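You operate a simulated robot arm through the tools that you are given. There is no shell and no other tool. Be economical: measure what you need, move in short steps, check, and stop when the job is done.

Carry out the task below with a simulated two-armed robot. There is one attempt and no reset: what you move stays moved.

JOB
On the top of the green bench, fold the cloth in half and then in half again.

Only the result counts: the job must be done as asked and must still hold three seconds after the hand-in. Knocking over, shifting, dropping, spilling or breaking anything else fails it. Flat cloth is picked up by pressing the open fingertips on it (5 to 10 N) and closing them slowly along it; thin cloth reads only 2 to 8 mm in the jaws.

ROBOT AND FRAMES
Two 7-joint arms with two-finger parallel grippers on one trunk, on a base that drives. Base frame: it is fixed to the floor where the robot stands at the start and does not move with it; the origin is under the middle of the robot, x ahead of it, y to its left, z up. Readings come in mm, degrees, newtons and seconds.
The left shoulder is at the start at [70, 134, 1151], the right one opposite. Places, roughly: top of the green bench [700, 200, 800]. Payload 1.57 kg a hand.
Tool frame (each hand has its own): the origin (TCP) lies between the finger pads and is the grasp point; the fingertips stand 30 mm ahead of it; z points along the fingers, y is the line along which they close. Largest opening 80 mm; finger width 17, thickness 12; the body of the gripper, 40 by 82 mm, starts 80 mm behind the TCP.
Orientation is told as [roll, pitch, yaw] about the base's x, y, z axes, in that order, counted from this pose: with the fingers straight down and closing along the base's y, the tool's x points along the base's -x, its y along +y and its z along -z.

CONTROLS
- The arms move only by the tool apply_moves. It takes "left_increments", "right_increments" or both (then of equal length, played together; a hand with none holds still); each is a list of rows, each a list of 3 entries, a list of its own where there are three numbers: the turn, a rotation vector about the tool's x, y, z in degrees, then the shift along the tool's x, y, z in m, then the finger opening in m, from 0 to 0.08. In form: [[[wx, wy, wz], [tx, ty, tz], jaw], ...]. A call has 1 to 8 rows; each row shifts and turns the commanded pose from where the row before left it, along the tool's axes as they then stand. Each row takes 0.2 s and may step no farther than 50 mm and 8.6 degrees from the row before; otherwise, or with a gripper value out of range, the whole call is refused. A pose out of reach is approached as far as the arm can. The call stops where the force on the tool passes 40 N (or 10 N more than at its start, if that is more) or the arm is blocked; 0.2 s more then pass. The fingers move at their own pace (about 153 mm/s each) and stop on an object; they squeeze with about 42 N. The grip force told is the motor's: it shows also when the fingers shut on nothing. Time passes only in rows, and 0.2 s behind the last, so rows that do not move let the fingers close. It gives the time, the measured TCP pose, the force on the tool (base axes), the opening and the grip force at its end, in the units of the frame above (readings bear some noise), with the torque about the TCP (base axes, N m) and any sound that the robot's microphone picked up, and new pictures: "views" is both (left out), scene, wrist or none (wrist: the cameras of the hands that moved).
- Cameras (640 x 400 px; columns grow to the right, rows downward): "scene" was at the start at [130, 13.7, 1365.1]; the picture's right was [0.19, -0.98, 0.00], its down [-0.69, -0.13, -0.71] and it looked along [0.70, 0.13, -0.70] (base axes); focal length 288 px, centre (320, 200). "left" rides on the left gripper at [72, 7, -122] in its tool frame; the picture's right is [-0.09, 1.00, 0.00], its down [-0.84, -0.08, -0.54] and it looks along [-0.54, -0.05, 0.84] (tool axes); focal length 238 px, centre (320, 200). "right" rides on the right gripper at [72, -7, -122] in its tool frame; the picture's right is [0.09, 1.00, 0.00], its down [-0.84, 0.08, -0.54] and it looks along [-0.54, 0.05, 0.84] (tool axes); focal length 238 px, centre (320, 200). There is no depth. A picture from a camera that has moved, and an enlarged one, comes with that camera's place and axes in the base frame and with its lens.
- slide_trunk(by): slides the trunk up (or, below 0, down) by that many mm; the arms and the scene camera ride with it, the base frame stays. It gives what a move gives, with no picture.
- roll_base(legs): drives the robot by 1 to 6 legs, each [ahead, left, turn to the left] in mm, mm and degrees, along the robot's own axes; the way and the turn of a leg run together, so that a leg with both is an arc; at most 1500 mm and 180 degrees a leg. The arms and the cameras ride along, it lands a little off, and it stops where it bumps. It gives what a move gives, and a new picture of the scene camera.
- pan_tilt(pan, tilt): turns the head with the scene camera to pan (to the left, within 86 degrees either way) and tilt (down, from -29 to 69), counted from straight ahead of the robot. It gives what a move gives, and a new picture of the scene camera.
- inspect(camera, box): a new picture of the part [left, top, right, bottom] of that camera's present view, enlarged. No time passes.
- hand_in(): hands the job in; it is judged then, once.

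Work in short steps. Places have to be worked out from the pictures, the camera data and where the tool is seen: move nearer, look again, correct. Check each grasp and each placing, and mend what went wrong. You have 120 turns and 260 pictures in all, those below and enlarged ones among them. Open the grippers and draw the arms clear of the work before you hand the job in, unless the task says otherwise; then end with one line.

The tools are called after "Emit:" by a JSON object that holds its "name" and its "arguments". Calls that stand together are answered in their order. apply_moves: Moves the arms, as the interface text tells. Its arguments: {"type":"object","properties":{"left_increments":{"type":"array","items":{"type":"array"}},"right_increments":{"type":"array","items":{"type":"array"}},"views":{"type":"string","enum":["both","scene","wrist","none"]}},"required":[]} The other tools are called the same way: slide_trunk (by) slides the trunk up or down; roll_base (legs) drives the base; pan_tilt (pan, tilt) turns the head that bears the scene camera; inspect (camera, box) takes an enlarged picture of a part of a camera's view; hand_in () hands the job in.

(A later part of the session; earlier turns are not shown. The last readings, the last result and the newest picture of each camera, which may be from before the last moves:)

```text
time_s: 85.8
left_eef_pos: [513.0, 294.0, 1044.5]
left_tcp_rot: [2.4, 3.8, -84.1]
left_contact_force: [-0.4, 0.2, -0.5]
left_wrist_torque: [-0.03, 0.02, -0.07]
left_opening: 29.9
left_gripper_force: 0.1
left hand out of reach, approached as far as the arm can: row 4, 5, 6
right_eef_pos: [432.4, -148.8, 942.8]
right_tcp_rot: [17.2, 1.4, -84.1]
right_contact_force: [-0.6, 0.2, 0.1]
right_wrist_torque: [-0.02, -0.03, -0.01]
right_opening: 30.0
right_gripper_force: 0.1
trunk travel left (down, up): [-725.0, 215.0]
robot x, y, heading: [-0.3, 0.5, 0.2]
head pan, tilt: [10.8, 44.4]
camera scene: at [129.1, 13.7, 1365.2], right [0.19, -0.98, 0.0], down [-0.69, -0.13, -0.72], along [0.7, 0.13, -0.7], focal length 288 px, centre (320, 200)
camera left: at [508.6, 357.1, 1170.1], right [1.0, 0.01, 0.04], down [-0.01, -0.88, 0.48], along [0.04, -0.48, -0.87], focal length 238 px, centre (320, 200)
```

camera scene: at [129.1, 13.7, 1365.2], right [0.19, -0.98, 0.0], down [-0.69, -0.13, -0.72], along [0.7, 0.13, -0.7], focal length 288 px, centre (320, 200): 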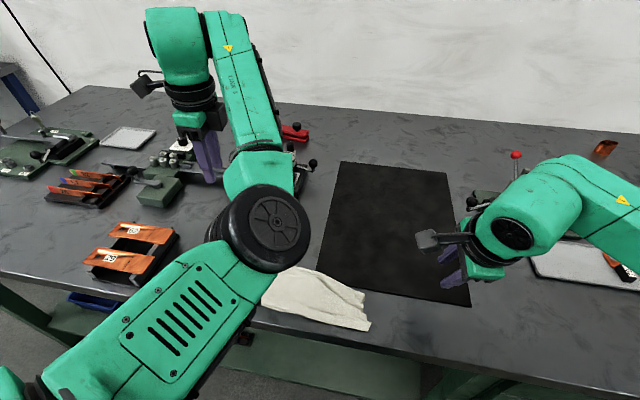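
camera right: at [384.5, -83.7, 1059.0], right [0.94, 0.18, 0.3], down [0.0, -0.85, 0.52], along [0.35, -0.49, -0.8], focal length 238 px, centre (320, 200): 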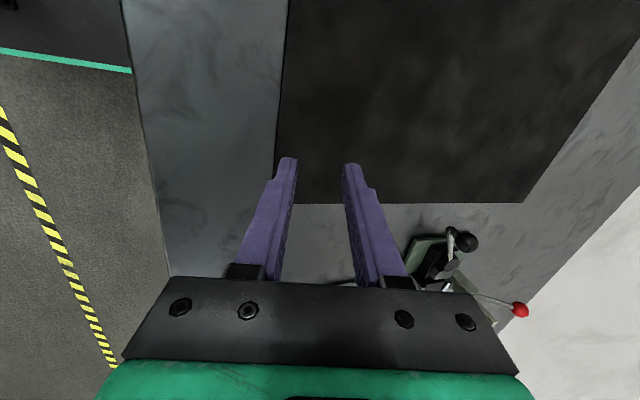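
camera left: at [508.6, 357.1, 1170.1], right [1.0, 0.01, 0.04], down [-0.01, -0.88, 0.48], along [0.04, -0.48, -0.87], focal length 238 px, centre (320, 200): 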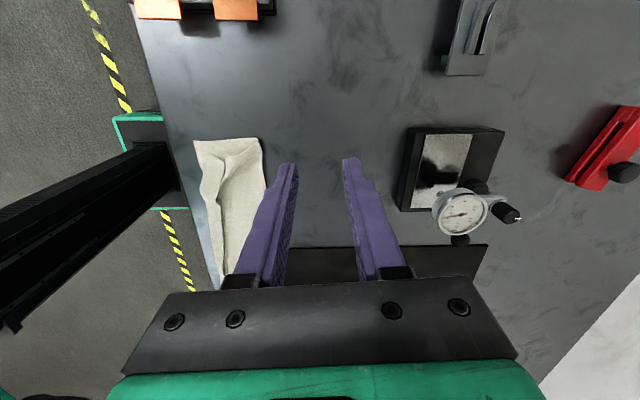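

Emit:
{"name": "inspect", "arguments": {"camera": "left", "box": [160, 120, 320, 300]}}

Emit:
{"name": "apply_moves", "arguments": {"right_increments": [[[5, 0, 0], [0.02, 0, -0.03], 0.03], [[6, 0, 0], [0.03, 0, -0.03], 0.03], [[6, 0, 0], [0.03, 0, -0.03], 0.03], [[0, 0, 0], [0.03, -0.01, 0], 0.03]], "views": "wrist"}}

```text
2.22 times, centred on (240, 210) of left
camera zoom: at [508.6, 357.1, 1170.1], right [1.0, 0.01, 0.04], down [-0.01, -0.88, 0.48], along [0.04, -0.48, -0.87], focal length 530 px, centre (498, 178)
```

zoom: 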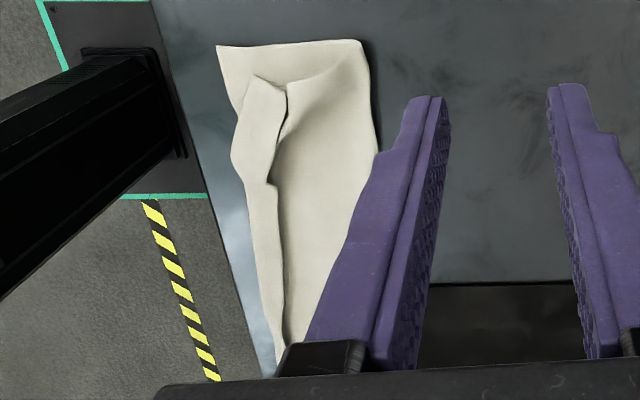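

```text
time_s: 86.8
left_eef_pos: [513.5, 293.8, 1043.9]
left_tcp_rot: [2.6, 3.6, -84.0]
left_contact_force: [0.1, 0.3, 0.4]
left_wrist_torque: [-0.03, 0.0, 0.03]
left_opening: 30.1
left_gripper_force: 0.0
right_eef_pos: [394.0, -42.8, 1032.1]
right_tcp_rot: [0.2, 1.2, -84.0]
right_contact_force: [-0.4, 0.1, -0.7]
right_wrist_torque: [-0.04, -0.01, -0.01]
right_opening: 30.1
right_gripper_force: 0.0
trunk travel left (down, up): [-725.0, 215.0]
robot x, y, heading: [-1.0, -1.3, -0.2]
head pan, tilt: [10.8, 44.4]
camera right: at [380.5, 25.3, 1155.3], right [0.98, 0.19, 0.0], down [0.16, -0.84, 0.52], along [0.11, -0.51, -0.85], focal length 238 px, centre (320, 200)
```

right: 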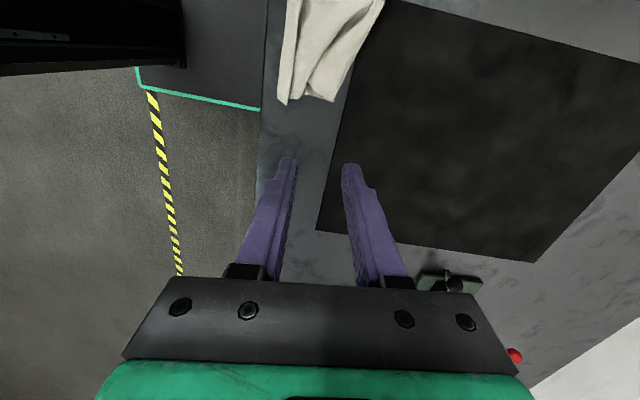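

The strip is still folded once, at roughly x 350–440, y −25…275, but its top layer is rumpled. I'll first return the left arm to a normal posture (yaw toward 0, hand more forward) so I can see and work.

Emit:
{"name": "apply_moves", "arguments": {"left_increments": [[[0, 0, -8.5], [0, 0.01, -0.02], 0.03], [[0, 0, -8.5], [0, 0.01, -0.02], 0.03], [[0, 0, -8.5], [0, 0.01, 0], 0.03], [[0, 0, -8.5], [0, 0, 0], 0.03], [[0, 0, -8.5], [0, 0, 0], 0.03], [[0, 0, -8.5], [0, 0, 0], 0.03], [[0, 0, -8.5], [0, 0, 0], 0.03], [[0, 0, -8.5], [0, 0, 0], 0.03]], "right_increments": [[[0, 0, 0], [-0.03, 0, 0], 0.03], [[0, 0, 0], [-0.03, 0, 0], 0.03], [[0, 0, 0], [-0.03, 0, 0], 0.03], [[0, 0, 0], [-0.03, 0.02, 0], 0.03], [[0, 0, 0], [0, 0.02, 0], 0.03], [[0, 0, 0], [0, 0, 0], 0.03], [[0, 0, 0], [0, 0, 0], 0.03], [[0, 0, 0], [0, 0, 0], 0.03]], "views": "scene"}}

```text
time_s: 88.7
left_eef_pos: [541.7, 298.3, 1084.0]
left_tcp_rot: [4.3, -1.0, -16.0]
left_contact_force: [0.1, 0.8, 0.2]
left_wrist_torque: [0.01, 0.01, -0.04]
left_opening: 30.3
left_gripper_force: 0.0
right_eef_pos: [446.4, -159.2, 1034.0]
right_tcp_rot: [0.2, 1.2, -84.1]
right_contact_force: [0.3, -0.4, 0.8]
right_wrist_torque: [-0.01, -0.02, 0.02]
right_opening: 30.0
right_gripper_force: 0.1
trunk travel left (down, up): [-725.0, 215.0]
robot x, y, heading: [0.2, 0.0, 0.1]
head pan, tilt: [10.8, 44.4]
camera scene: at [130.2, 14.1, 1365.1], right [0.19, -0.98, 0.0], down [-0.69, -0.13, -0.71], along [0.7, 0.13, -0.7], focal length 288 px, centre (320, 200)
```

scene: 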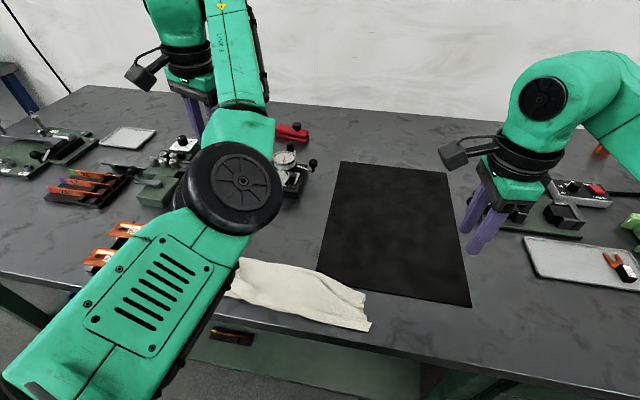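

The left elbow has flipped inward, which could hit the bench if that hand went low. I'll try stretching the left arm forward at height so it can return to its outward posture.

Emit:
{"name": "apply_moves", "arguments": {"left_increments": [[[0, 0, -8], [-0.042, 0.012, -0.01], 0.03], [[0, 0, -8], [-0.044, 0.008, -0.01], 0.03], [[0, 0, 0], [-0.045, 0.0, -0.01], 0.03], [[0, 0, 0], [-0.045, 0, 0], 0.03], [[0, 0, 0], [-0.045, 0, 0], 0.03], [[0, 0, 0], [-0.045, 0, 0], 0.03], [[0, 0, 0], [0, 0, 0], 0.03]], "views": "scene"}}

```text
time_s: 90.2
left_eef_pos: [582.4, 320.0, 1091.9]
left_tcp_rot: [3.9, -2.1, -0.1]
left_contact_force: [0.8, -0.5, -0.1]
left_wrist_torque: [0.03, 0.03, -0.02]
left_opening: 29.9
left_gripper_force: 0.0
left hand out of reach, approached as far as the arm can: row 2, 3, 4, 5, 6
right_eef_pos: [445.6, -159.2, 1034.0]
right_tcp_rot: [0.2, 1.3, -84.0]
right_contact_force: [-0.2, 0.0, 0.2]
right_wrist_torque: [-0.02, -0.01, 0.0]
right_opening: 30.0
right_gripper_force: 0.1
trunk travel left (down, up): [-725.0, 215.0]
robot x, y, heading: [1.5, -0.1, 0.1]
head pan, tilt: [10.8, 44.4]
camera scene: at [130.2, 13.7, 1365.1], right [0.19, -0.98, 0.0], down [-0.69, -0.13, -0.71], along [0.7, 0.13, -0.7], focal length 288 px, centre (320, 200)
```

scene: 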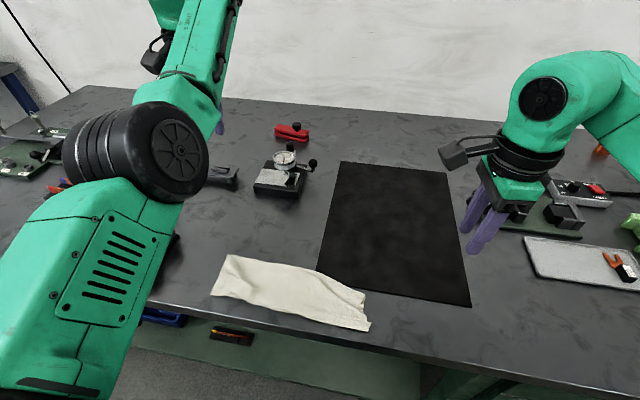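

The elbow moved outward. I'll zoom in on the cloth, which is fully visible now.

Emit:
{"name": "inspect", "arguments": {"camera": "scene", "box": [200, 240, 380, 345]}}

Emit:
{"name": "apply_moves", "arguments": {"left_increments": [[[0, 0, 0], [0.04, 0, 0], 0.03], [[0, 0, 0], [0.04, 0, 0], 0.03], [[0, 0, 0], [0.04, 0, 0], 0.03], [[0, 0, 0], [0, 0, 0], 0.03]], "views": "scene"}}

```text
3.56 times, centred on (290, 292) of scene
camera zoom: at [130.2, 13.7, 1365.1], right [0.19, -0.98, 0.0], down [-0.69, -0.13, -0.71], along [0.7, 0.13, -0.7], focal length 1025 px, centre (427, -129)
```

zoom: 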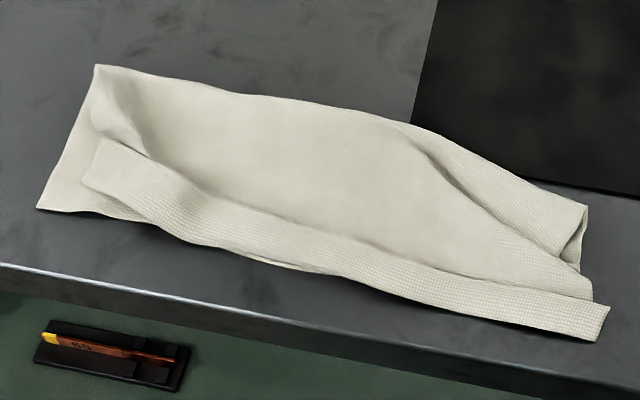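

```text
time_s: 91.2
left_eef_pos: [471.7, 333.9, 1087.7]
left_tcp_rot: [3.9, -2.0, -0.2]
left_contact_force: [0.7, -0.2, 0.4]
left_wrist_torque: [0.05, 0.0, 0.0]
left_opening: 29.9
left_gripper_force: 0.0
left hand out of reach, approached as far as the arm can: row 3
right_eef_pos: [445.3, -158.5, 1033.7]
right_tcp_rot: [0.2, 1.3, -84.0]
right_contact_force: [0.2, -0.1, -0.1]
right_wrist_torque: [0.0, 0.0, 0.0]
right_opening: 30.0
right_gripper_force: 0.0
trunk travel left (down, up): [-725.0, 215.0]
robot x, y, heading: [1.1, -2.3, 0.3]
head pan, tilt: [10.8, 44.4]
camera scene: at [130.5, 13.5, 1365.0], right [0.19, -0.98, 0.0], down [-0.69, -0.13, -0.71], along [0.7, 0.13, -0.7], focal length 288 px, centre (320, 200)
```

scene: 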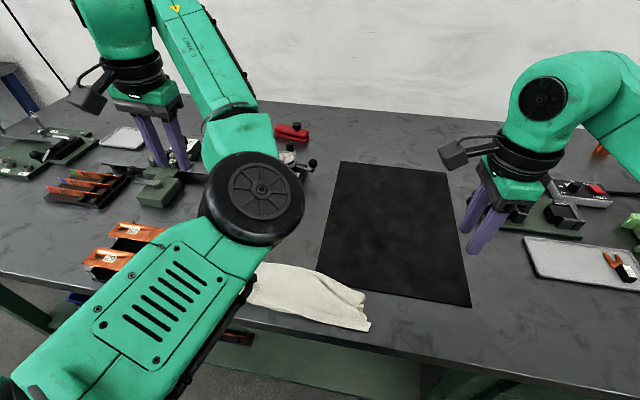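

I can see the first fold clearly: a hem about 25 mm wide lies doubled on top along the near edge. To use the left arm again I'll swing its elbow out by tilting the hand so the forearm comes from the left.

Emit:
{"name": "apply_moves", "arguments": {"left_increments": [[[8, 0, 0], [0, -0.02, 0], 0.03], [[8, 0, 0], [0, -0.02, 0], 0.03], [[8, 0, 0], [0, -0.02, 0], 0.03], [[8, 0, 0], [0, -0.02, 0], 0.03], [[8, 0, 0], [0, -0.02, 0], 0.03], [[8, 0, 0], [0, -0.02, 0], 0.03], [[8, 0, 0], [0, -0.02, 0], 0.03], [[0, 0, 0], [0, 0, 0], 0.03]], "views": "scene"}}

```text
time_s: 93.0
left_eef_pos: [472.6, 221.4, 1134.1]
left_tcp_rot: [-52.1, -2.1, -0.2]
left_contact_force: [0.7, 0.2, -0.2]
left_wrist_torque: [0.02, 0.03, 0.02]
left_opening: 30.2
left_gripper_force: 0.0
left hand out of reach, approached as far as the arm can: row 1, 2
right_eef_pos: [446.5, -160.1, 1034.1]
right_tcp_rot: [0.2, 1.3, -84.0]
right_contact_force: [0.6, 0.1, -0.5]
right_wrist_torque: [0.02, -0.03, 0.01]
right_opening: 30.2
right_gripper_force: 0.1
trunk travel left (down, up): [-725.0, 215.0]
robot x, y, heading: [3.3, 0.7, -0.0]
head pan, tilt: [10.8, 44.4]
camera scene: at [130.1, 13.4, 1365.1], right [0.19, -0.98, 0.0], down [-0.69, -0.13, -0.71], along [0.7, 0.13, -0.7], focal length 288 px, centre (320, 200)
```

scene: 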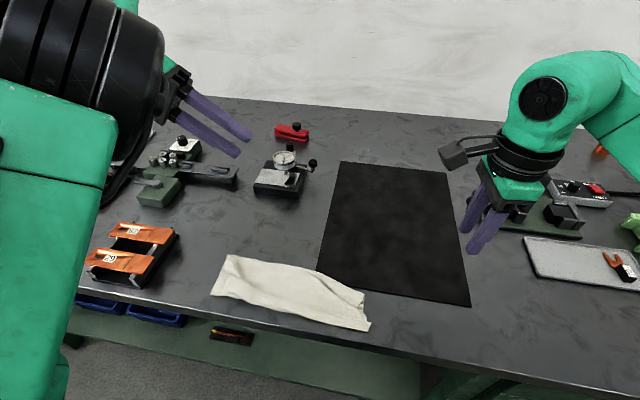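

The elbow swung out and up. I'll return the hand to vertical.

Emit:
{"name": "apply_moves", "arguments": {"left_increments": [[[-8, 0, 0], [0, 0, 0], 0.03], [[-8, 0, 0], [0, 0, 0], 0.03], [[-8, 0, 0], [0, 0, 0], 0.03], [[-8, 0, 0], [0, 0, 0], 0.03], [[-8, 0, 0], [0, 0, 0], 0.03], [[-8, 0, 0], [0, 0, 0], 0.03], [[-4, 2, 0], [0, 0, 0], 0.03], [[0, 0, 0], [0, 0, 0.03], 0.03]], "views": "scene"}}

```text
time_s: 94.8
left_eef_pos: [495.0, 253.0, 1112.3]
left_tcp_rot: [-1.8, -0.4, 1.1]
left_contact_force: [0.3, 0.6, 0.6]
left_wrist_torque: [-0.01, 0.0, 0.0]
left_opening: 30.0
left_gripper_force: 0.1
left hand out of reach, approached as far as the arm can: row 6, 7, 8
right_eef_pos: [445.7, -157.8, 1033.2]
right_tcp_rot: [0.1, 1.4, -84.1]
right_contact_force: [-0.4, -1.3, -0.2]
right_wrist_torque: [-0.03, 0.01, 0.0]
right_opening: 30.3
right_gripper_force: 0.0
trunk travel left (down, up): [-725.0, 215.0]
robot x, y, heading: [2.2, -1.1, 0.1]
head pan, tilt: [10.8, 44.4]
camera scene: at [131.2, 14.5, 1365.0], right [0.19, -0.98, 0.0], down [-0.69, -0.13, -0.71], along [0.7, 0.13, -0.7], focal length 288 px, centre (320, 200)
```

scene: 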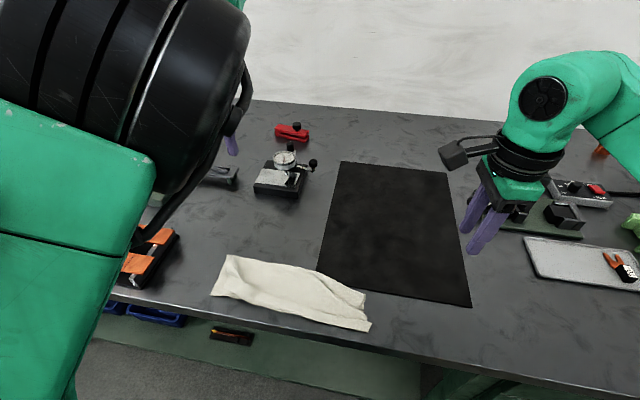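

The elbow is now up and out, clear of the bench. I'll test the reach by moving the left hand down over the strip's left end.

Emit:
{"name": "apply_moves", "arguments": {"left_increments": [[[0, 0, 0], [0.015, 0, 0.035], 0.03], [[0, 0, 0], [0.02, 0, 0.04], 0.03], [[0, 0, 0], [0.025, 0, 0.04], 0.03], [[0, 0, 0], [0.025, 0, 0.04], 0.03], [[0, 0, 0], [0, 0, 0], 0.03]]}}

```text
time_s: 96.0
left_eef_pos: [439.9, 297.8, 959.6]
left_tcp_rot: [-0.5, 0.1, 0.4]
left_contact_force: [-0.3, -0.6, 0.1]
left_wrist_torque: [0.02, -0.01, 0.01]
left_opening: 29.8
left_gripper_force: 0.0
left hand out of reach, approached as far as the arm can: row 1, 2, 3, 4
right_eef_pos: [446.7, -159.4, 1033.2]
right_tcp_rot: [0.2, 1.3, -84.1]
right_contact_force: [-0.2, 0.5, 0.9]
right_wrist_torque: [0.02, 0.07, -0.05]
right_opening: 30.0
right_gripper_force: 0.1
trunk travel left (down, up): [-725.0, 215.0]
robot x, y, heading: [0.7, -3.6, -0.0]
head pan, tilt: [10.8, 44.4]
camera scene: at [129.9, 13.4, 1365.1], right [0.19, -0.98, 0.0], down [-0.69, -0.13, -0.71], along [0.7, 0.13, -0.7], focal length 288 px, centre (320, 200)
camera left: at [368.6, 307.8, 1081.7], right [0.09, 1.0, -0.01], down [0.84, -0.07, 0.54], along [0.54, -0.05, -0.84], focal length 238 px, centre (320, 200)
```

scene: 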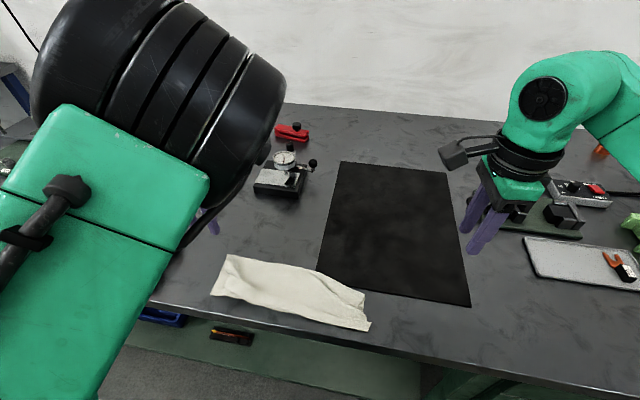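
left: 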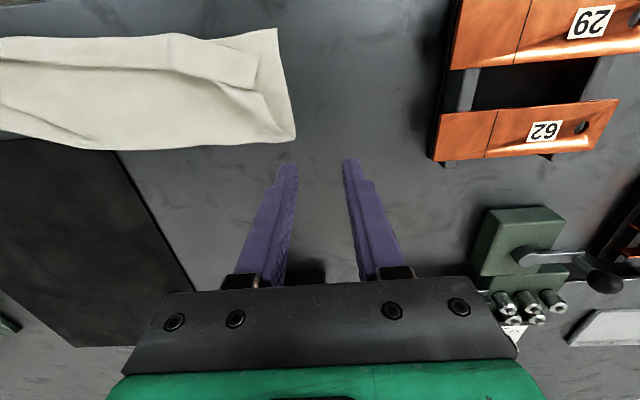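

The left hand works here but the cloth lies too far left for it. I'll raise the left hand and draw it inward, then drive the base 120 mm left so the strip is centred again.

Emit:
{"name": "apply_moves", "arguments": {"left_increments": [[[0, 0, 0], [0, -0.02, -0.03], 0.03], [[0, 0, 0], [0, -0.03, -0.03], 0.03], [[0, 0, 0], [0, -0.03, -0.03], 0.03], [[0, 0, 0], [0, -0.03, 0], 0.03]], "views": "none"}}

Emit:
{"name": "roll_base", "arguments": {"legs": [[0, 120, 0]]}}

```text
time_s: 97.0
left_eef_pos: [488.0, 265.1, 1060.6]
left_tcp_rot: [-1.6, -0.1, 0.7]
left_contact_force: [-0.1, -0.2, -0.5]
left_wrist_torque: [0.01, 0.02, 0.01]
left_opening: 30.2
left_gripper_force: 0.1
left hand out of reach, approached as far as the arm can: row 1, 2, 3, 4
right_eef_pos: [446.6, -158.7, 1032.9]
right_tcp_rot: [0.2, 1.3, -84.0]
right_contact_force: [0.2, 0.1, 0.8]
right_wrist_torque: [0.01, 0.02, -0.01]
right_opening: 29.8
right_gripper_force: 0.1
trunk travel left (down, up): [-725.0, 215.0]
robot x, y, heading: [-0.8, -1.3, 0.2]
head pan, tilt: [10.8, 44.4]
```

```text
time_s: 98.3
left_eef_pos: [486.0, 386.1, 1059.8]
left_tcp_rot: [-1.1, 0.1, 0.9]
left_contact_force: [0.0, 0.7, -0.7]
left_wrist_torque: [0.03, -0.01, 0.0]
left_opening: 29.8
left_gripper_force: 0.1
right_eef_pos: [447.4, -40.5, 1034.1]
right_tcp_rot: [0.1, 1.5, -84.0]
right_contact_force: [0.5, -1.1, -0.5]
right_wrist_torque: [0.01, 0.02, 0.01]
right_opening: 30.2
right_gripper_force: 0.0
trunk travel left (down, up): [-725.0, 215.0]
robot x, y, heading: [2.7, 121.4, 0.1]
head pan, tilt: [10.8, 44.4]
camera scene: at [129.8, 132.0, 1365.1], right [0.19, -0.98, 0.0], down [-0.69, -0.13, -0.71], along [0.7, 0.14, -0.7], focal length 288 px, centre (320, 200)
```

scene: 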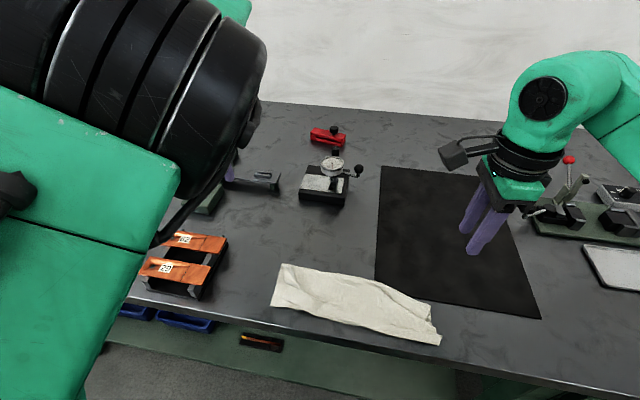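

The left arm stays at a limit in that posture, so I'll do the second fold with the right hand alone, moving the base if needed. I'll open the right wide and bring it over the strip's right end to look.

Emit:
{"name": "apply_moves", "arguments": {"right_increments": [[[0, 0, 0], [0.0173, -0.0213, 0.02], 0.08], [[0, 0, 0], [0.0173, -0.0213, 0.02], 0.08], [[0, 0, 0], [0.0173, -0.0213, 0.02], 0.08], [[0, 0, 0], [0, 0, 0], 0.08]], "views": "wrist"}}

Emit:
{"name": "inspect", "arguments": {"camera": "scene", "box": [260, 250, 450, 355]}}

```text
time_s: 99.3
left_eef_pos: [485.9, 388.9, 1059.1]
left_tcp_rot: [-1.5, 0.1, 1.2]
left_contact_force: [0.0, -0.4, 0.0]
left_wrist_torque: [0.0, 0.0, -0.01]
left_opening: 30.0
left_gripper_force: 0.0
right_eef_pos: [378.6, 8.8, 975.8]
right_tcp_rot: [0.3, 1.3, -84.0]
right_contact_force: [-0.5, 0.4, -0.2]
right_wrist_torque: [0.01, 0.0, 0.01]
right_opening: 80.0
right_gripper_force: 0.1
trunk travel left (down, up): [-725.0, 215.0]
robot x, y, heading: [-1.4, 117.4, 0.1]
head pan, tilt: [10.8, 44.4]
camera right: at [364.3, 76.3, 1098.9], right [0.98, 0.19, 0.01], down [0.16, -0.84, 0.52], along [0.11, -0.51, -0.85], focal length 238 px, centre (320, 200)
```

right: 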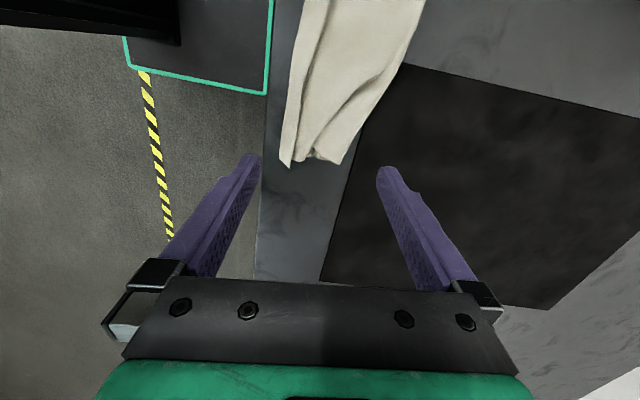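

```text
3.37 times, centred on (355, 302) of scene
camera zoom: at [129.9, 133.0, 1365.1], right [0.19, -0.98, 0.0], down [-0.69, -0.13, -0.71], along [0.7, 0.14, -0.7], focal length 971 px, centre (202, -145)
```

zoom: 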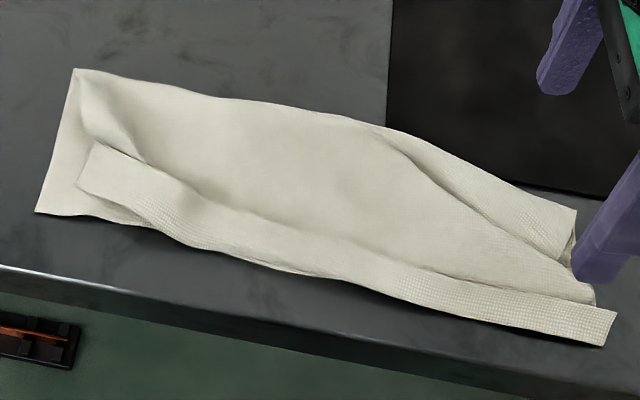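

The strip's right end spans x≈354–401 at y≈−28. I'll straddle it with the wide-open fingers centred at (380,−18), go down just above the bench, then close to gather all plies.

Emit:
{"name": "apply_moves", "arguments": {"right_increments": [[[0, 0, 0], [-0.027, 0.0, 0.02], 0.08], [[0, 0, 0], [0, 0, 0.04], 0.08], [[0, 0, 0], [0, 0, 0.028], 0.08], [[0, 0, 0], [0, 0, 0], 0.08]], "views": "wrist"}}

```text
time_s: 100.3
left_eef_pos: [484.7, 389.5, 1059.0]
left_tcp_rot: [-1.5, 0.0, 1.3]
left_contact_force: [-0.6, 0.2, 1.2]
left_wrist_torque: [-0.01, 0.01, -0.01]
left_opening: 30.1
left_gripper_force: 0.1
right_eef_pos: [381.1, -17.6, 887.4]
right_tcp_rot: [0.2, 1.2, -84.0]
right_contact_force: [-1.0, 0.2, 0.0]
right_wrist_torque: [0.01, -0.02, -0.02]
right_opening: 79.9
right_gripper_force: 0.0
trunk travel left (down, up): [-725.0, 215.0]
robot x, y, heading: [-0.6, 121.1, 0.0]
head pan, tilt: [10.8, 44.4]
camera right: at [368.0, 50.4, 1011.0], right [0.98, 0.2, 0.01], down [0.16, -0.84, 0.52], along [0.11, -0.51, -0.85], focal length 238 px, centre (320, 200)
```

right: 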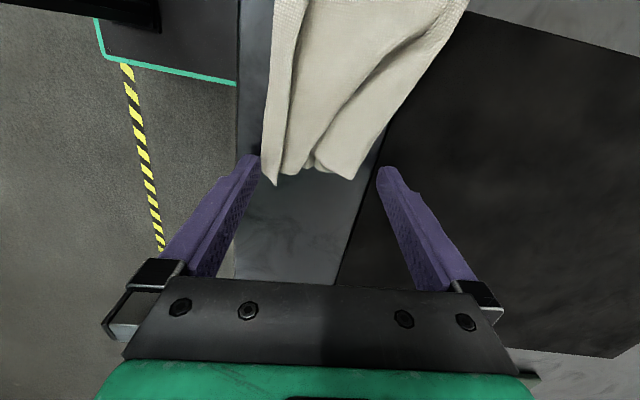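

Emit:
{"name": "apply_moves", "arguments": {"right_increments": [[[0, 0, 0], [0.003, -0.001, 0.0035], 0.075], [[0, 0, 0], [0, 0, 0.001], 0.06], [[0, 0, 0], [0, 0, 0], 0.048], [[0, 0, 0], [0, 0, 0], 0.036], [[0, 0, 0], [0, 0, 0], 0.024], [[0, 0, 0], [0, 0, 0], 0.012], [[0, 0, 0], [0, 0, 0], 0.0], [[0, 0, 0], [0, 0, 0], 0.0]], "views": "wrist"}}

```text
time_s: 102.1
left_eef_pos: [486.6, 389.8, 1059.7]
left_tcp_rot: [-1.6, 0.0, 1.2]
left_contact_force: [0.4, -0.2, 0.3]
left_wrist_torque: [-0.02, 0.01, -0.01]
left_opening: 30.0
left_gripper_force: 0.1
right_eef_pos: [378.8, -14.2, 882.5]
right_tcp_rot: [0.2, 1.5, -84.0]
right_contact_force: [0.3, 0.2, 0.9]
right_wrist_torque: [0.01, 0.02, 0.03]
right_opening: 5.5
right_gripper_force: 25.8
trunk travel left (down, up): [-725.0, 215.0]
robot x, y, heading: [2.9, 116.2, 0.1]
head pan, tilt: [10.8, 44.4]
camera right: at [366.1, 53.8, 1006.1], right [0.98, 0.19, 0.01], down [0.16, -0.84, 0.52], along [0.11, -0.51, -0.85], focal length 238 px, centre (320, 200)
```

right: 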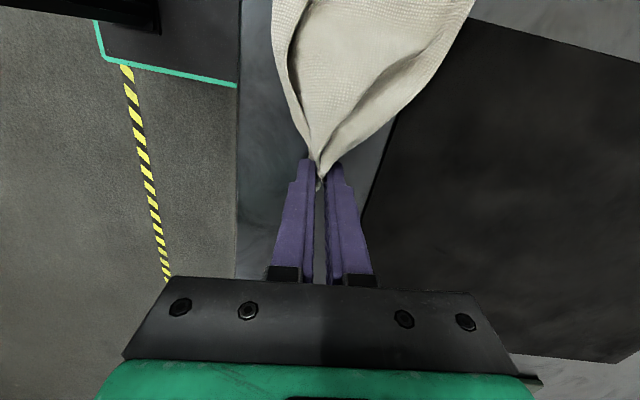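

All plies seem gathered (5.5 mm). I'll lift in an arc toward the middle and check.

Emit:
{"name": "apply_moves", "arguments": {"right_increments": [[[0, 0, 0], [0.012, 0.002, -0.025], 0], [[0, 0, 0], [0.012, 0.002, -0.025], 0], [[0, 0, 0], [0.015, 0.003, -0.02], 0], [[0, 0, 0], [0.015, 0.003, -0.02], 0], [[0, 0, 0], [0.02, 0.003, -0.015], 0], [[0, 0, 0], [0.02, 0.003, -0.015], 0], [[0, 0, 0], [0.022, 0.004, -0.005], 0], [[0, 0, 0], [0.022, 0.004, -0.005], 0]]}}

Emit:
{"name": "inspect", "arguments": {"camera": "scene", "box": [250, 230, 450, 355]}}

```text
time_s: 103.9
left_eef_pos: [486.3, 390.2, 1058.2]
left_tcp_rot: [-1.6, 0.1, 1.3]
left_contact_force: [0.2, -1.1, 0.9]
left_wrist_torque: [-0.02, 0.02, 0.0]
left_opening: 29.7
left_gripper_force: 0.1
right_eef_pos: [388.6, 122.6, 1015.3]
right_tcp_rot: [0.3, 1.2, -84.0]
right_contact_force: [0.1, 0.2, -1.8]
right_wrist_torque: [0.0, -0.02, -0.01]
right_opening: 6.0
right_gripper_force: 26.1
trunk travel left (down, up): [-725.0, 215.0]
robot x, y, heading: [-0.3, 117.7, -0.1]
head pan, tilt: [10.8, 44.4]
camera scene: at [129.9, 135.1, 1365.1], right [0.19, -0.98, 0.0], down [-0.69, -0.13, -0.71], along [0.7, 0.13, -0.7], focal length 288 px, centre (320, 200)
camera right: at [375.1, 191.5, 1138.0], right [0.98, 0.19, 0.0], down [0.16, -0.84, 0.52], along [0.11, -0.51, -0.85], focal length 238 px, centre (320, 200)
```

scene: 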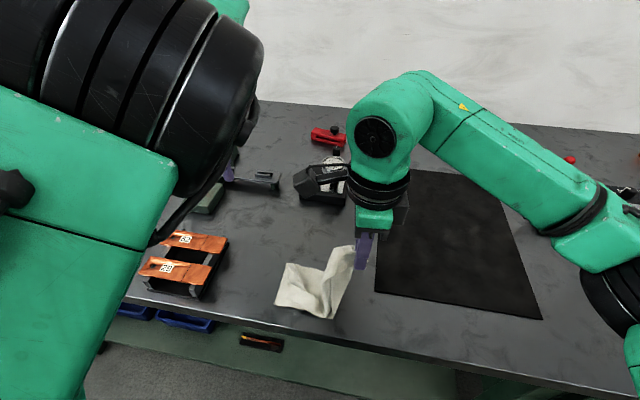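
right: 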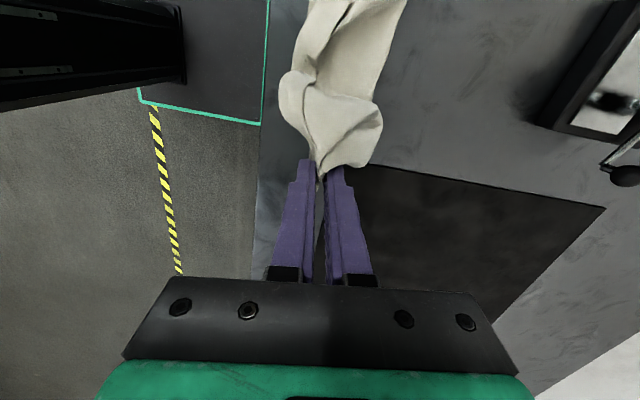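

```text
3.20 times, centred on (350, 292) of scene
camera zoom: at [129.9, 135.1, 1365.1], right [0.19, -0.98, 0.0], down [-0.69, -0.13, -0.71], along [0.7, 0.13, -0.7], focal length 923 px, centre (224, -96)
```

zoom: 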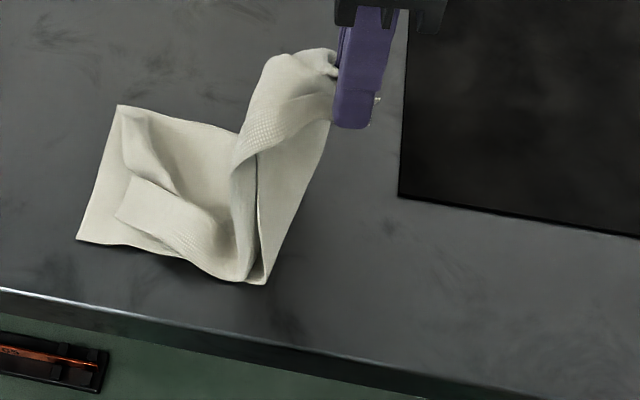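

All plies came up and the strip is folding over. I'll continue the arc and lay the end on the left end at about (400, 254).

Emit:
{"name": "apply_moves", "arguments": {"right_increments": [[[0, 0, 0], [0.022, 0.003, 0], 0], [[0, 0, 0], [0.022, 0.003, 0.005], 0], [[0, 0, 0], [0.022, 0.003, 0.012], 0], [[0, 0, 0], [0.02, 0.003, 0.018], 0], [[0, 0, 0], [0.018, 0.003, 0.022], 0], [[0, 0, 0], [0.014, 0.003, 0.025], 0], [[0, 0, 0], [0.01, 0.003, 0.022], 0], [[0, 0, 0], [0.004, 0.002, 0.012], 0]]}}

Emit:
{"name": "inspect", "arguments": {"camera": "scene", "box": [250, 230, 450, 355]}}

```text
time_s: 105.7
left_eef_pos: [486.3, 389.0, 1058.4]
left_tcp_rot: [-1.6, 0.0, 1.3]
left_contact_force: [-0.3, 0.2, 0.1]
left_wrist_torque: [0.01, 0.04, 0.0]
left_opening: 29.8
left_gripper_force: 0.1
right_eef_pos: [396.9, 259.7, 899.7]
right_tcp_rot: [0.2, 1.3, -84.0]
right_contact_force: [0.0, -0.7, 0.2]
right_wrist_torque: [-0.02, 0.01, -0.03]
right_opening: 5.4
right_gripper_force: 26.0
trunk travel left (down, up): [-725.0, 215.0]
robot x, y, heading: [-1.2, 120.2, -0.3]
head pan, tilt: [10.8, 44.4]
camera scene: at [129.9, 133.8, 1365.1], right [0.19, -0.98, 0.0], down [-0.69, -0.13, -0.71], along [0.7, 0.13, -0.7], focal length 288 px, centre (320, 200)
camera right: at [383.1, 326.9, 1024.2], right [0.98, 0.19, 0.01], down [0.16, -0.84, 0.52], along [0.11, -0.51, -0.85], focal length 238 px, centre (320, 200)
```

scene: 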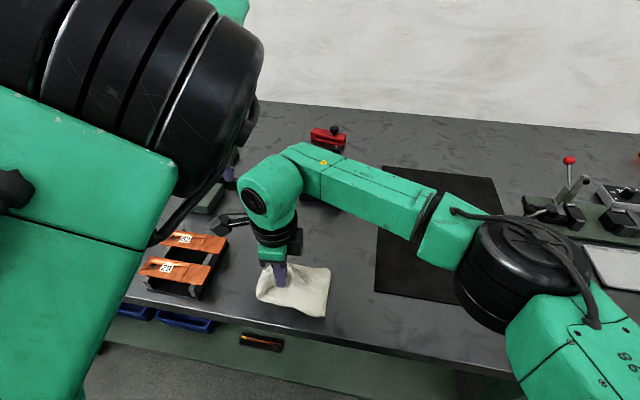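
right: 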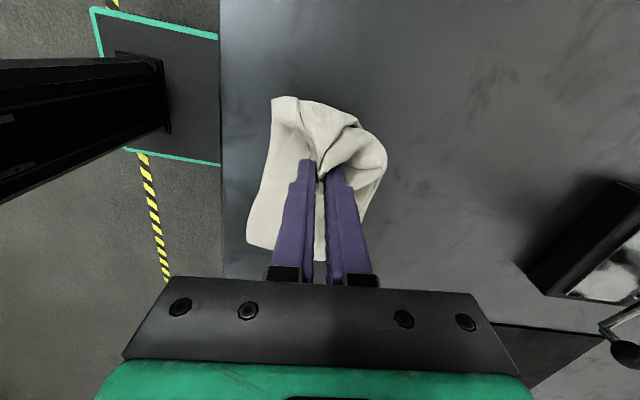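

```text
3.20 times, centred on (350, 292) of scene
camera zoom: at [129.9, 133.8, 1365.1], right [0.19, -0.98, 0.0], down [-0.69, -0.13, -0.71], along [0.7, 0.13, -0.7], focal length 923 px, centre (224, -96)
```

zoom: 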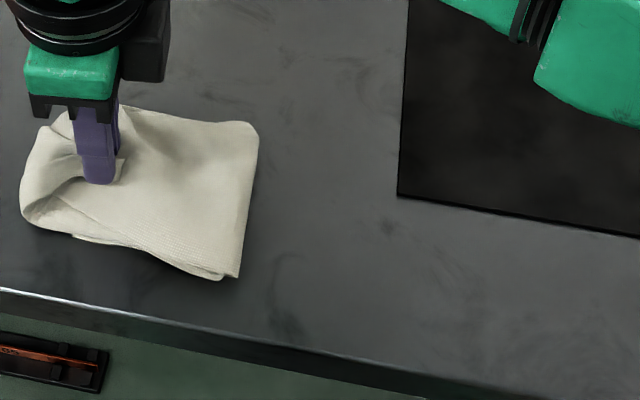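

It's a neat packet, just slightly over to the left. I'll ease back 8 mm, lower 6 mm, open and rise straight up.

Emit:
{"name": "apply_moves", "arguments": {"right_increments": [[[0, 0, 0], [-0.008, 0, 0.003], 0], [[0, 0, 0], [0, 0, 0.003], 0], [[0, 0, 0], [0, 0, 0], 0.02], [[0, 0, 0], [0, 0, 0], 0.04], [[0, 0, 0], [0, 0, 0], 0.05], [[0, 0, 0], [0, 0, -0.04], 0.05], [[0, 0, 0], [0, 0, -0.045], 0.05], [[0, 0, 0], [0, 0, -0.045], 0.05]], "views": "wrist"}}

Emit:
{"name": "inspect", "arguments": {"camera": "scene", "box": [240, 240, 400, 340]}}

```text
time_s: 107.5
left_eef_pos: [485.7, 390.7, 1059.7]
left_tcp_rot: [-1.6, 0.0, 1.2]
left_contact_force: [-0.6, 0.5, 0.6]
left_wrist_torque: [-0.01, 0.02, -0.01]
left_opening: 30.0
left_gripper_force: 0.1
right_eef_pos: [399.2, 248.2, 1025.2]
right_tcp_rot: [0.2, 1.3, -84.1]
right_contact_force: [-1.0, 0.0, 0.3]
right_wrist_torque: [0.0, -0.02, -0.02]
right_opening: 49.5
right_gripper_force: 0.1
trunk travel left (down, up): [-725.0, 215.0]
robot x, y, heading: [1.1, 118.6, 0.1]
head pan, tilt: [10.8, 44.4]
camera right: at [385.7, 316.1, 1148.5], right [0.98, 0.2, 0.01], down [0.16, -0.84, 0.52], along [0.11, -0.51, -0.85], focal length 238 px, centre (320, 200)
```

right: 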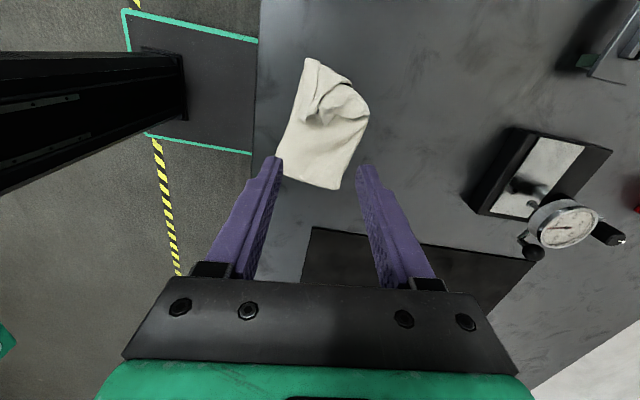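

```text
4.00 times, centred on (320, 290) of scene
camera zoom: at [129.0, 134.0, 1365.2], right [0.19, -0.98, 0.0], down [-0.69, -0.13, -0.71], along [0.7, 0.13, -0.7], focal length 1153 px, centre (320, -160)
```

zoom: 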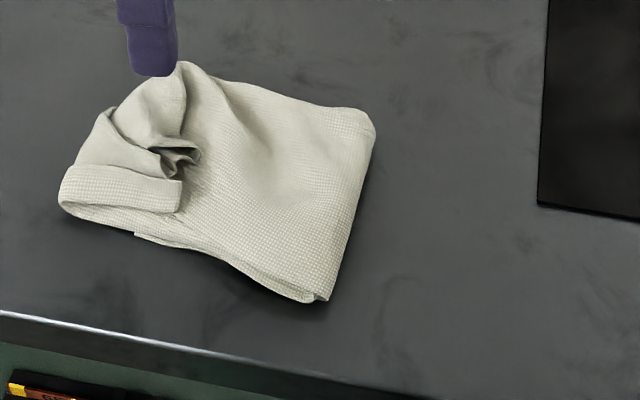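

The packet is formed, but the fold lies at y≈165 and the top end overshoots left and curls back to y≈257. I'll look from above at what to regrip.

Emit:
{"name": "inspect", "arguments": {"camera": "right", "box": [250, 40, 400, 200]}}

```text
2.50 times, centred on (325, 120) of right
camera zoom: at [385.7, 316.1, 1148.5], right [0.98, 0.2, 0.01], down [0.16, -0.84, 0.52], along [0.11, -0.51, -0.85], focal length 596 px, centre (308, 400)
```

zoom: 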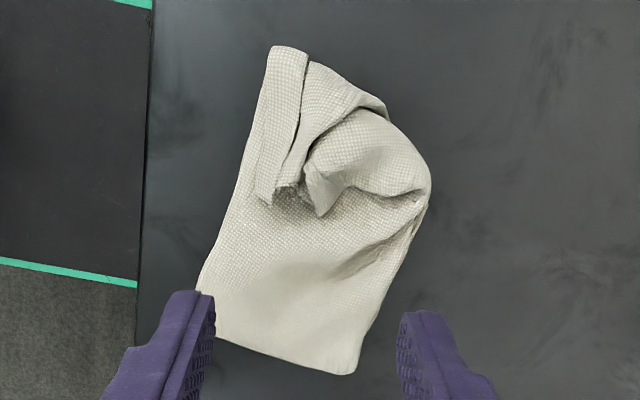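

The curled end's flaps stand up at about x 377–420, y≈252. I'll straddle just those flaps, with the tips hovering above the ply below, close, and check with a small lift.

Emit:
{"name": "apply_moves", "arguments": {"right_increments": [[[0, 0, 0], [0.007, 0, 0.04], 0.07], [[0, 0, 0], [0, 0, 0.045], 0.07], [[0, 0, 0], [0, 0, 0.042], 0.07], [[0, 0, 0], [0, 0, 0], 0.05], [[0, 0, 0], [0, 0, 0], 0.03], [[0, 0, 0], [0, 0, 0], 0.015], [[0, 0, 0], [0, 0, 0], 0.0], [[0, 0, 0], [0, 0, 0], 0.0]], "views": "wrist"}}

```text
time_s: 109.3
left_eef_pos: [486.8, 389.0, 1059.8]
left_tcp_rot: [-1.6, -0.1, 1.3]
left_contact_force: [0.0, 0.8, -0.3]
left_wrist_torque: [0.02, 0.02, -0.04]
left_opening: 30.0
left_gripper_force: 0.1
right_eef_pos: [398.3, 257.4, 897.0]
right_tcp_rot: [0.1, 1.3, -84.0]
right_contact_force: [0.1, 0.2, 0.8]
right_wrist_torque: [0.0, 0.04, 0.01]
right_opening: 5.2
right_gripper_force: 25.5
trunk travel left (down, up): [-725.0, 215.0]
robot x, y, heading: [0.1, 117.3, 0.3]
head pan, tilt: [10.8, 44.4]
camera right: at [384.5, 326.0, 1020.0], right [0.98, 0.2, 0.01], down [0.16, -0.84, 0.52], along [0.11, -0.51, -0.85], focal length 238 px, centre (320, 200)
```

right: 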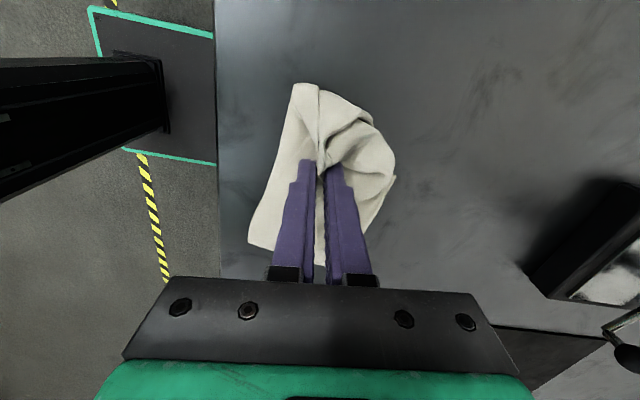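

The flaps are gripped. I'll lift and carry them back to the right to y≈95 so the packet unrolls and the fold line moves back to the middle.

Emit:
{"name": "apply_moves", "arguments": {"right_increments": [[[0, 0, 0], [-0.01, 0, -0.025], 0], [[0, 0, 0], [-0.025, 0, -0.03], 0], [[0, 0, 0], [-0.035, -0.001, -0.02], 0], [[0, 0, 0], [-0.04, -0.001, -0.01], 0], [[0, 0, 0], [-0.04, -0.002, 0], 0], [[0, 0, 0], [-0.02, -0.002, 0.015], 0], [[0, 0, 0], [0, 0, 0], 0]], "views": "none"}}

Emit:
{"name": "inspect", "arguments": {"camera": "scene", "box": [240, 220, 420, 340]}}

```text
time_s: 110.9
left_eef_pos: [486.7, 390.2, 1059.8]
left_tcp_rot: [-1.6, 0.0, 1.1]
left_contact_force: [0.2, -0.5, 0.0]
left_wrist_torque: [0.01, -0.04, -0.02]
left_opening: 30.1
left_gripper_force: 0.1
right_eef_pos: [410.1, 87.3, 965.1]
right_tcp_rot: [0.2, 1.3, -84.0]
right_contact_force: [0.2, 0.6, 0.4]
right_wrist_torque: [0.04, -0.01, 0.02]
right_opening: 5.2
right_gripper_force: 25.3
trunk travel left (down, up): [-725.0, 215.0]
robot x, y, heading: [-0.7, 123.2, -0.0]
head pan, tilt: [10.8, 44.4]
```

```text
3.33 times, centred on (330, 280) of scene
camera zoom: at [129.8, 134.4, 1365.1], right [0.19, -0.98, 0.0], down [-0.69, -0.13, -0.71], along [0.7, 0.13, -0.7], focal length 961 px, centre (287, -67)
```

zoom: 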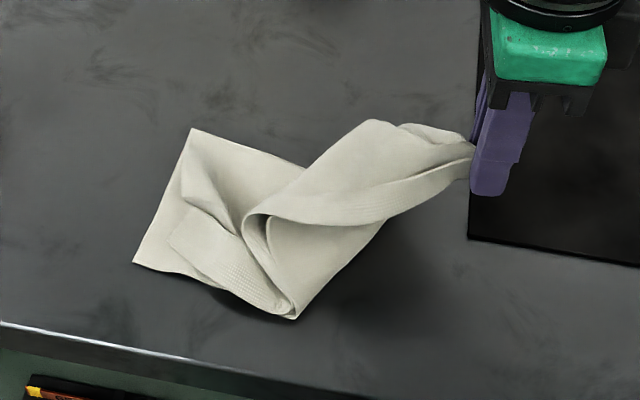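

I'll lay the strip out flat to the right again with slight tension, to reset it before refolding at the middle.

Emit:
{"name": "apply_moves", "arguments": {"right_increments": [[[0, 0, 0], [-0.03, -0.006, 0.005], 0], [[0, 0, 0], [-0.03, -0.008, 0.018], 0], [[0, 0, 0], [-0.025, -0.01, 0.022], 0], [[0, 0, 0], [-0.018, -0.008, 0.022], 0], [[0, 0, 0], [-0.008, 0, 0.004], 0], [[0, 0, 0], [0, 0, 0], 0]], "views": "none"}}

Emit:
{"name": "inspect", "arguments": {"camera": "scene", "box": [240, 240, 440, 350]}}

```text
time_s: 112.3
left_eef_pos: [486.5, 390.4, 1059.1]
left_tcp_rot: [-1.6, 0.0, 1.2]
left_contact_force: [-0.3, 0.2, -0.1]
left_wrist_torque: [0.02, -0.02, 0.01]
left_opening: 29.9
left_gripper_force: 0.0
right_eef_pos: [389.0, -26.0, 891.5]
right_tcp_rot: [0.2, 1.3, -84.0]
right_contact_force: [-0.6, 0.0, -0.2]
right_wrist_torque: [0.02, 0.0, 0.04]
right_opening: 5.3
right_gripper_force: 25.6
trunk travel left (down, up): [-725.0, 215.0]
robot x, y, heading: [-1.0, 119.5, 0.4]
head pan, tilt: [10.8, 44.4]
```

```text
3.20 times, centred on (340, 295) of scene
camera zoom: at [129.8, 133.9, 1365.1], right [0.19, -0.98, 0.0], down [-0.69, -0.13, -0.71], along [0.7, 0.13, -0.7], focal length 923 px, centre (256, -104)
```

zoom: 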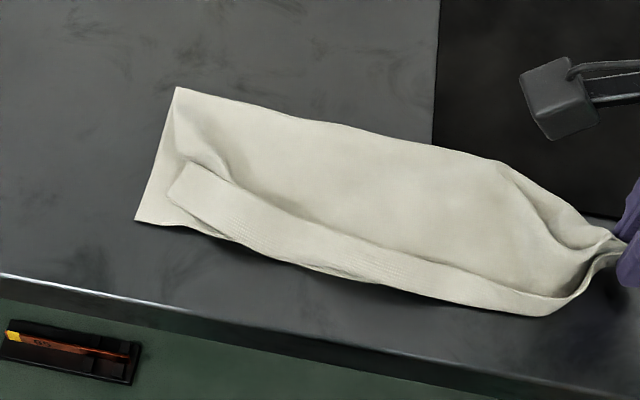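

The strip lies flat again: left end y≈248, right end y≈−31, middle y≈108. I'll refold with a lower arc so the fold forms at the middle.

Emit:
{"name": "apply_moves", "arguments": {"right_increments": [[[0, 0, 0], [0.013, 0.002, -0.018], 0], [[0, 0, 0], [0.013, 0.002, -0.017], 0], [[0, 0, 0], [0.018, 0.003, -0.015], 0], [[0, 0, 0], [0.017, 0.003, -0.015], 0], [[0, 0, 0], [0.02, 0.003, -0.009], 0], [[0, 0, 0], [0.02, 0.003, -0.008], 0], [[0, 0, 0], [0.02, 0.003, -0.002], 0], [[0, 0, 0], [0.02, 0.003, -0.001], 0]], "views": "none"}}

Emit:
{"name": "inspect", "arguments": {"camera": "scene", "box": [240, 220, 420, 340]}}

```text
time_s: 114.1
left_eef_pos: [486.6, 389.7, 1059.2]
left_tcp_rot: [-1.7, 0.0, 1.3]
left_contact_force: [-1.1, 0.2, 0.4]
left_wrist_torque: [-0.03, -0.01, 0.0]
left_opening: 30.0
left_gripper_force: 0.0
right_eef_pos: [395.9, 116.9, 980.1]
right_tcp_rot: [0.2, 1.2, -84.1]
right_contact_force: [-0.3, 0.0, -0.4]
right_wrist_torque: [0.01, -0.03, 0.04]
right_opening: 5.3
right_gripper_force: 25.4
trunk travel left (down, up): [-725.0, 215.0]
robot x, y, heading: [3.0, 120.3, 0.1]
head pan, tilt: [10.8, 44.4]
```

```text
3.33 times, centred on (330, 280) of scene
camera zoom: at [129.9, 134.8, 1365.1], right [0.19, -0.98, 0.0], down [-0.69, -0.13, -0.71], along [0.7, 0.13, -0.7], focal length 961 px, centre (287, -67)
```

zoom: 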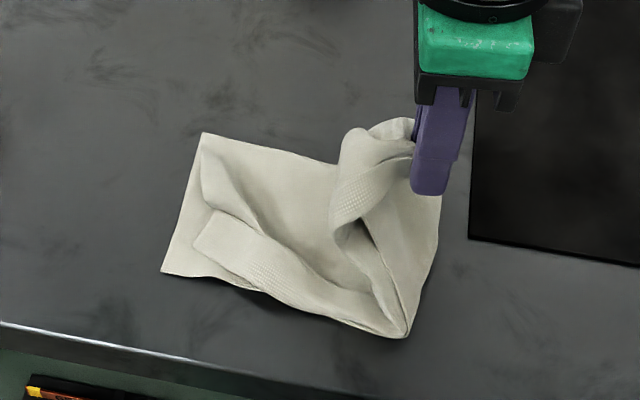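

The fold is forming right at y≈105. I'll carry the end on over to the left end.

Emit:
{"name": "apply_moves", "arguments": {"right_increments": [[[0, 0, 0], [0.02, 0.004, 0.002], 0], [[0, 0, 0], [0.02, 0.004, 0.005], 0], [[0, 0, 0], [0.018, 0.004, 0.006], 0], [[0, 0, 0], [0.017, 0.004, 0.008], 0], [[0, 0, 0], [0.015, 0.003, 0.011], 0], [[0, 0, 0], [0.013, 0.003, 0.014], 0], [[0, 0, 0], [0.012, 0.003, 0.017], 0], [[0, 0, 0], [0.008, 0.003, 0.014], 0]], "views": "none"}}

Emit:
{"name": "inspect", "arguments": {"camera": "scene", "box": [240, 230, 400, 340]}}

Emit:
{"name": "inspect", "arguments": {"camera": "right", "box": [220, 50, 420, 220]}}

```text
time_s: 115.9
left_eef_pos: [486.5, 389.5, 1059.3]
left_tcp_rot: [-1.6, 0.1, 1.2]
left_contact_force: [1.8, 0.0, 0.8]
left_wrist_torque: [0.02, 0.02, -0.05]
left_opening: 30.1
left_gripper_force: 0.0
right_eef_pos: [410.7, 243.7, 905.4]
right_tcp_rot: [0.2, 1.2, -84.0]
right_contact_force: [0.6, -0.6, -0.2]
right_wrist_torque: [-0.01, -0.02, 0.01]
right_opening: 5.2
right_gripper_force: 25.5
trunk travel left (down, up): [-725.0, 215.0]
robot x, y, heading: [2.1, 118.6, 0.1]
head pan, tilt: [10.8, 44.4]
```

```text
3.64 times, centred on (320, 285) of scene
camera zoom: at [129.9, 134.1, 1365.1], right [0.19, -0.98, 0.0], down [-0.69, -0.13, -0.71], along [0.7, 0.13, -0.7], focal length 1048 px, centre (320, -109)
```

zoom: 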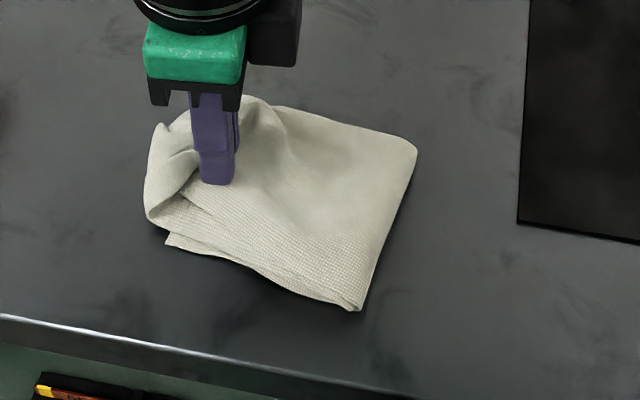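

```text
2.35 times, centred on (320, 135) of right
camera zoom: at [398.0, 310.5, 1028.2], right [0.98, 0.2, 0.01], down [0.16, -0.84, 0.52], along [0.11, -0.51, -0.85], focal length 561 px, centre (320, 353)
```

zoom: 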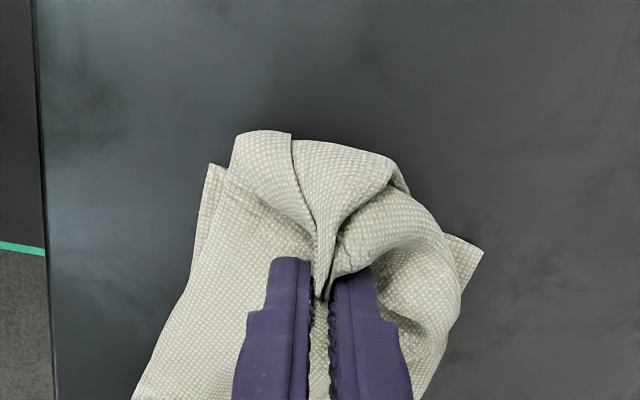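

Much closer: the fold is at y≈148 instead of about 125, with a 25 mm curl at the end. I'll take the end back once more and re-lay it with a lower arc to improve this.

Emit:
{"name": "apply_moves", "arguments": {"right_increments": [[[0, 0, 0], [-0.02, 0, -0.02], 0], [[0, 0, 0], [-0.028, -0.003, -0.02], 0], [[0, 0, 0], [-0.03, -0.004, -0.012], 0], [[0, 0, 0], [-0.03, -0.004, -0.003], 0], [[0, 0, 0], [-0.03, -0.004, 0.005], 0], [[0, 0, 0], [-0.028, -0.004, 0.012], 0], [[0, 0, 0], [-0.025, -0.004, 0.014], 0], [[0, 0, 0], [-0.01, 0, 0.01], 0]], "views": "none"}}

Emit:
{"name": "inspect", "arguments": {"camera": "scene", "box": [240, 230, 420, 340]}}

```text
time_s: 117.7
left_eef_pos: [487.0, 389.9, 1058.7]
left_tcp_rot: [-1.6, 0.0, 1.3]
left_contact_force: [0.7, 0.5, -0.5]
left_wrist_torque: [0.01, -0.03, -0.03]
left_opening: 29.8
left_gripper_force: 0.1
right_eef_pos: [408.1, 40.5, 913.4]
right_tcp_rot: [0.2, 1.3, -84.0]
right_contact_force: [-1.5, 0.7, -0.2]
right_wrist_torque: [0.02, 0.02, -0.02]
right_opening: 5.2
right_gripper_force: 25.8
trunk travel left (down, up): [-725.0, 215.0]
robot x, y, heading: [1.9, 117.1, 0.3]
head pan, tilt: [10.8, 44.4]
```

```text
3.56 times, centred on (330, 285) of scene
camera zoom: at [129.9, 133.6, 1365.1], right [0.19, -0.98, 0.0], down [-0.69, -0.13, -0.71], along [0.7, 0.14, -0.7], focal length 1025 px, centre (284, -102)
```

zoom: 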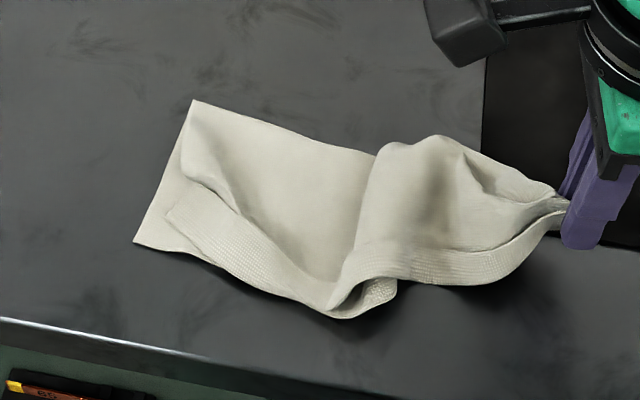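

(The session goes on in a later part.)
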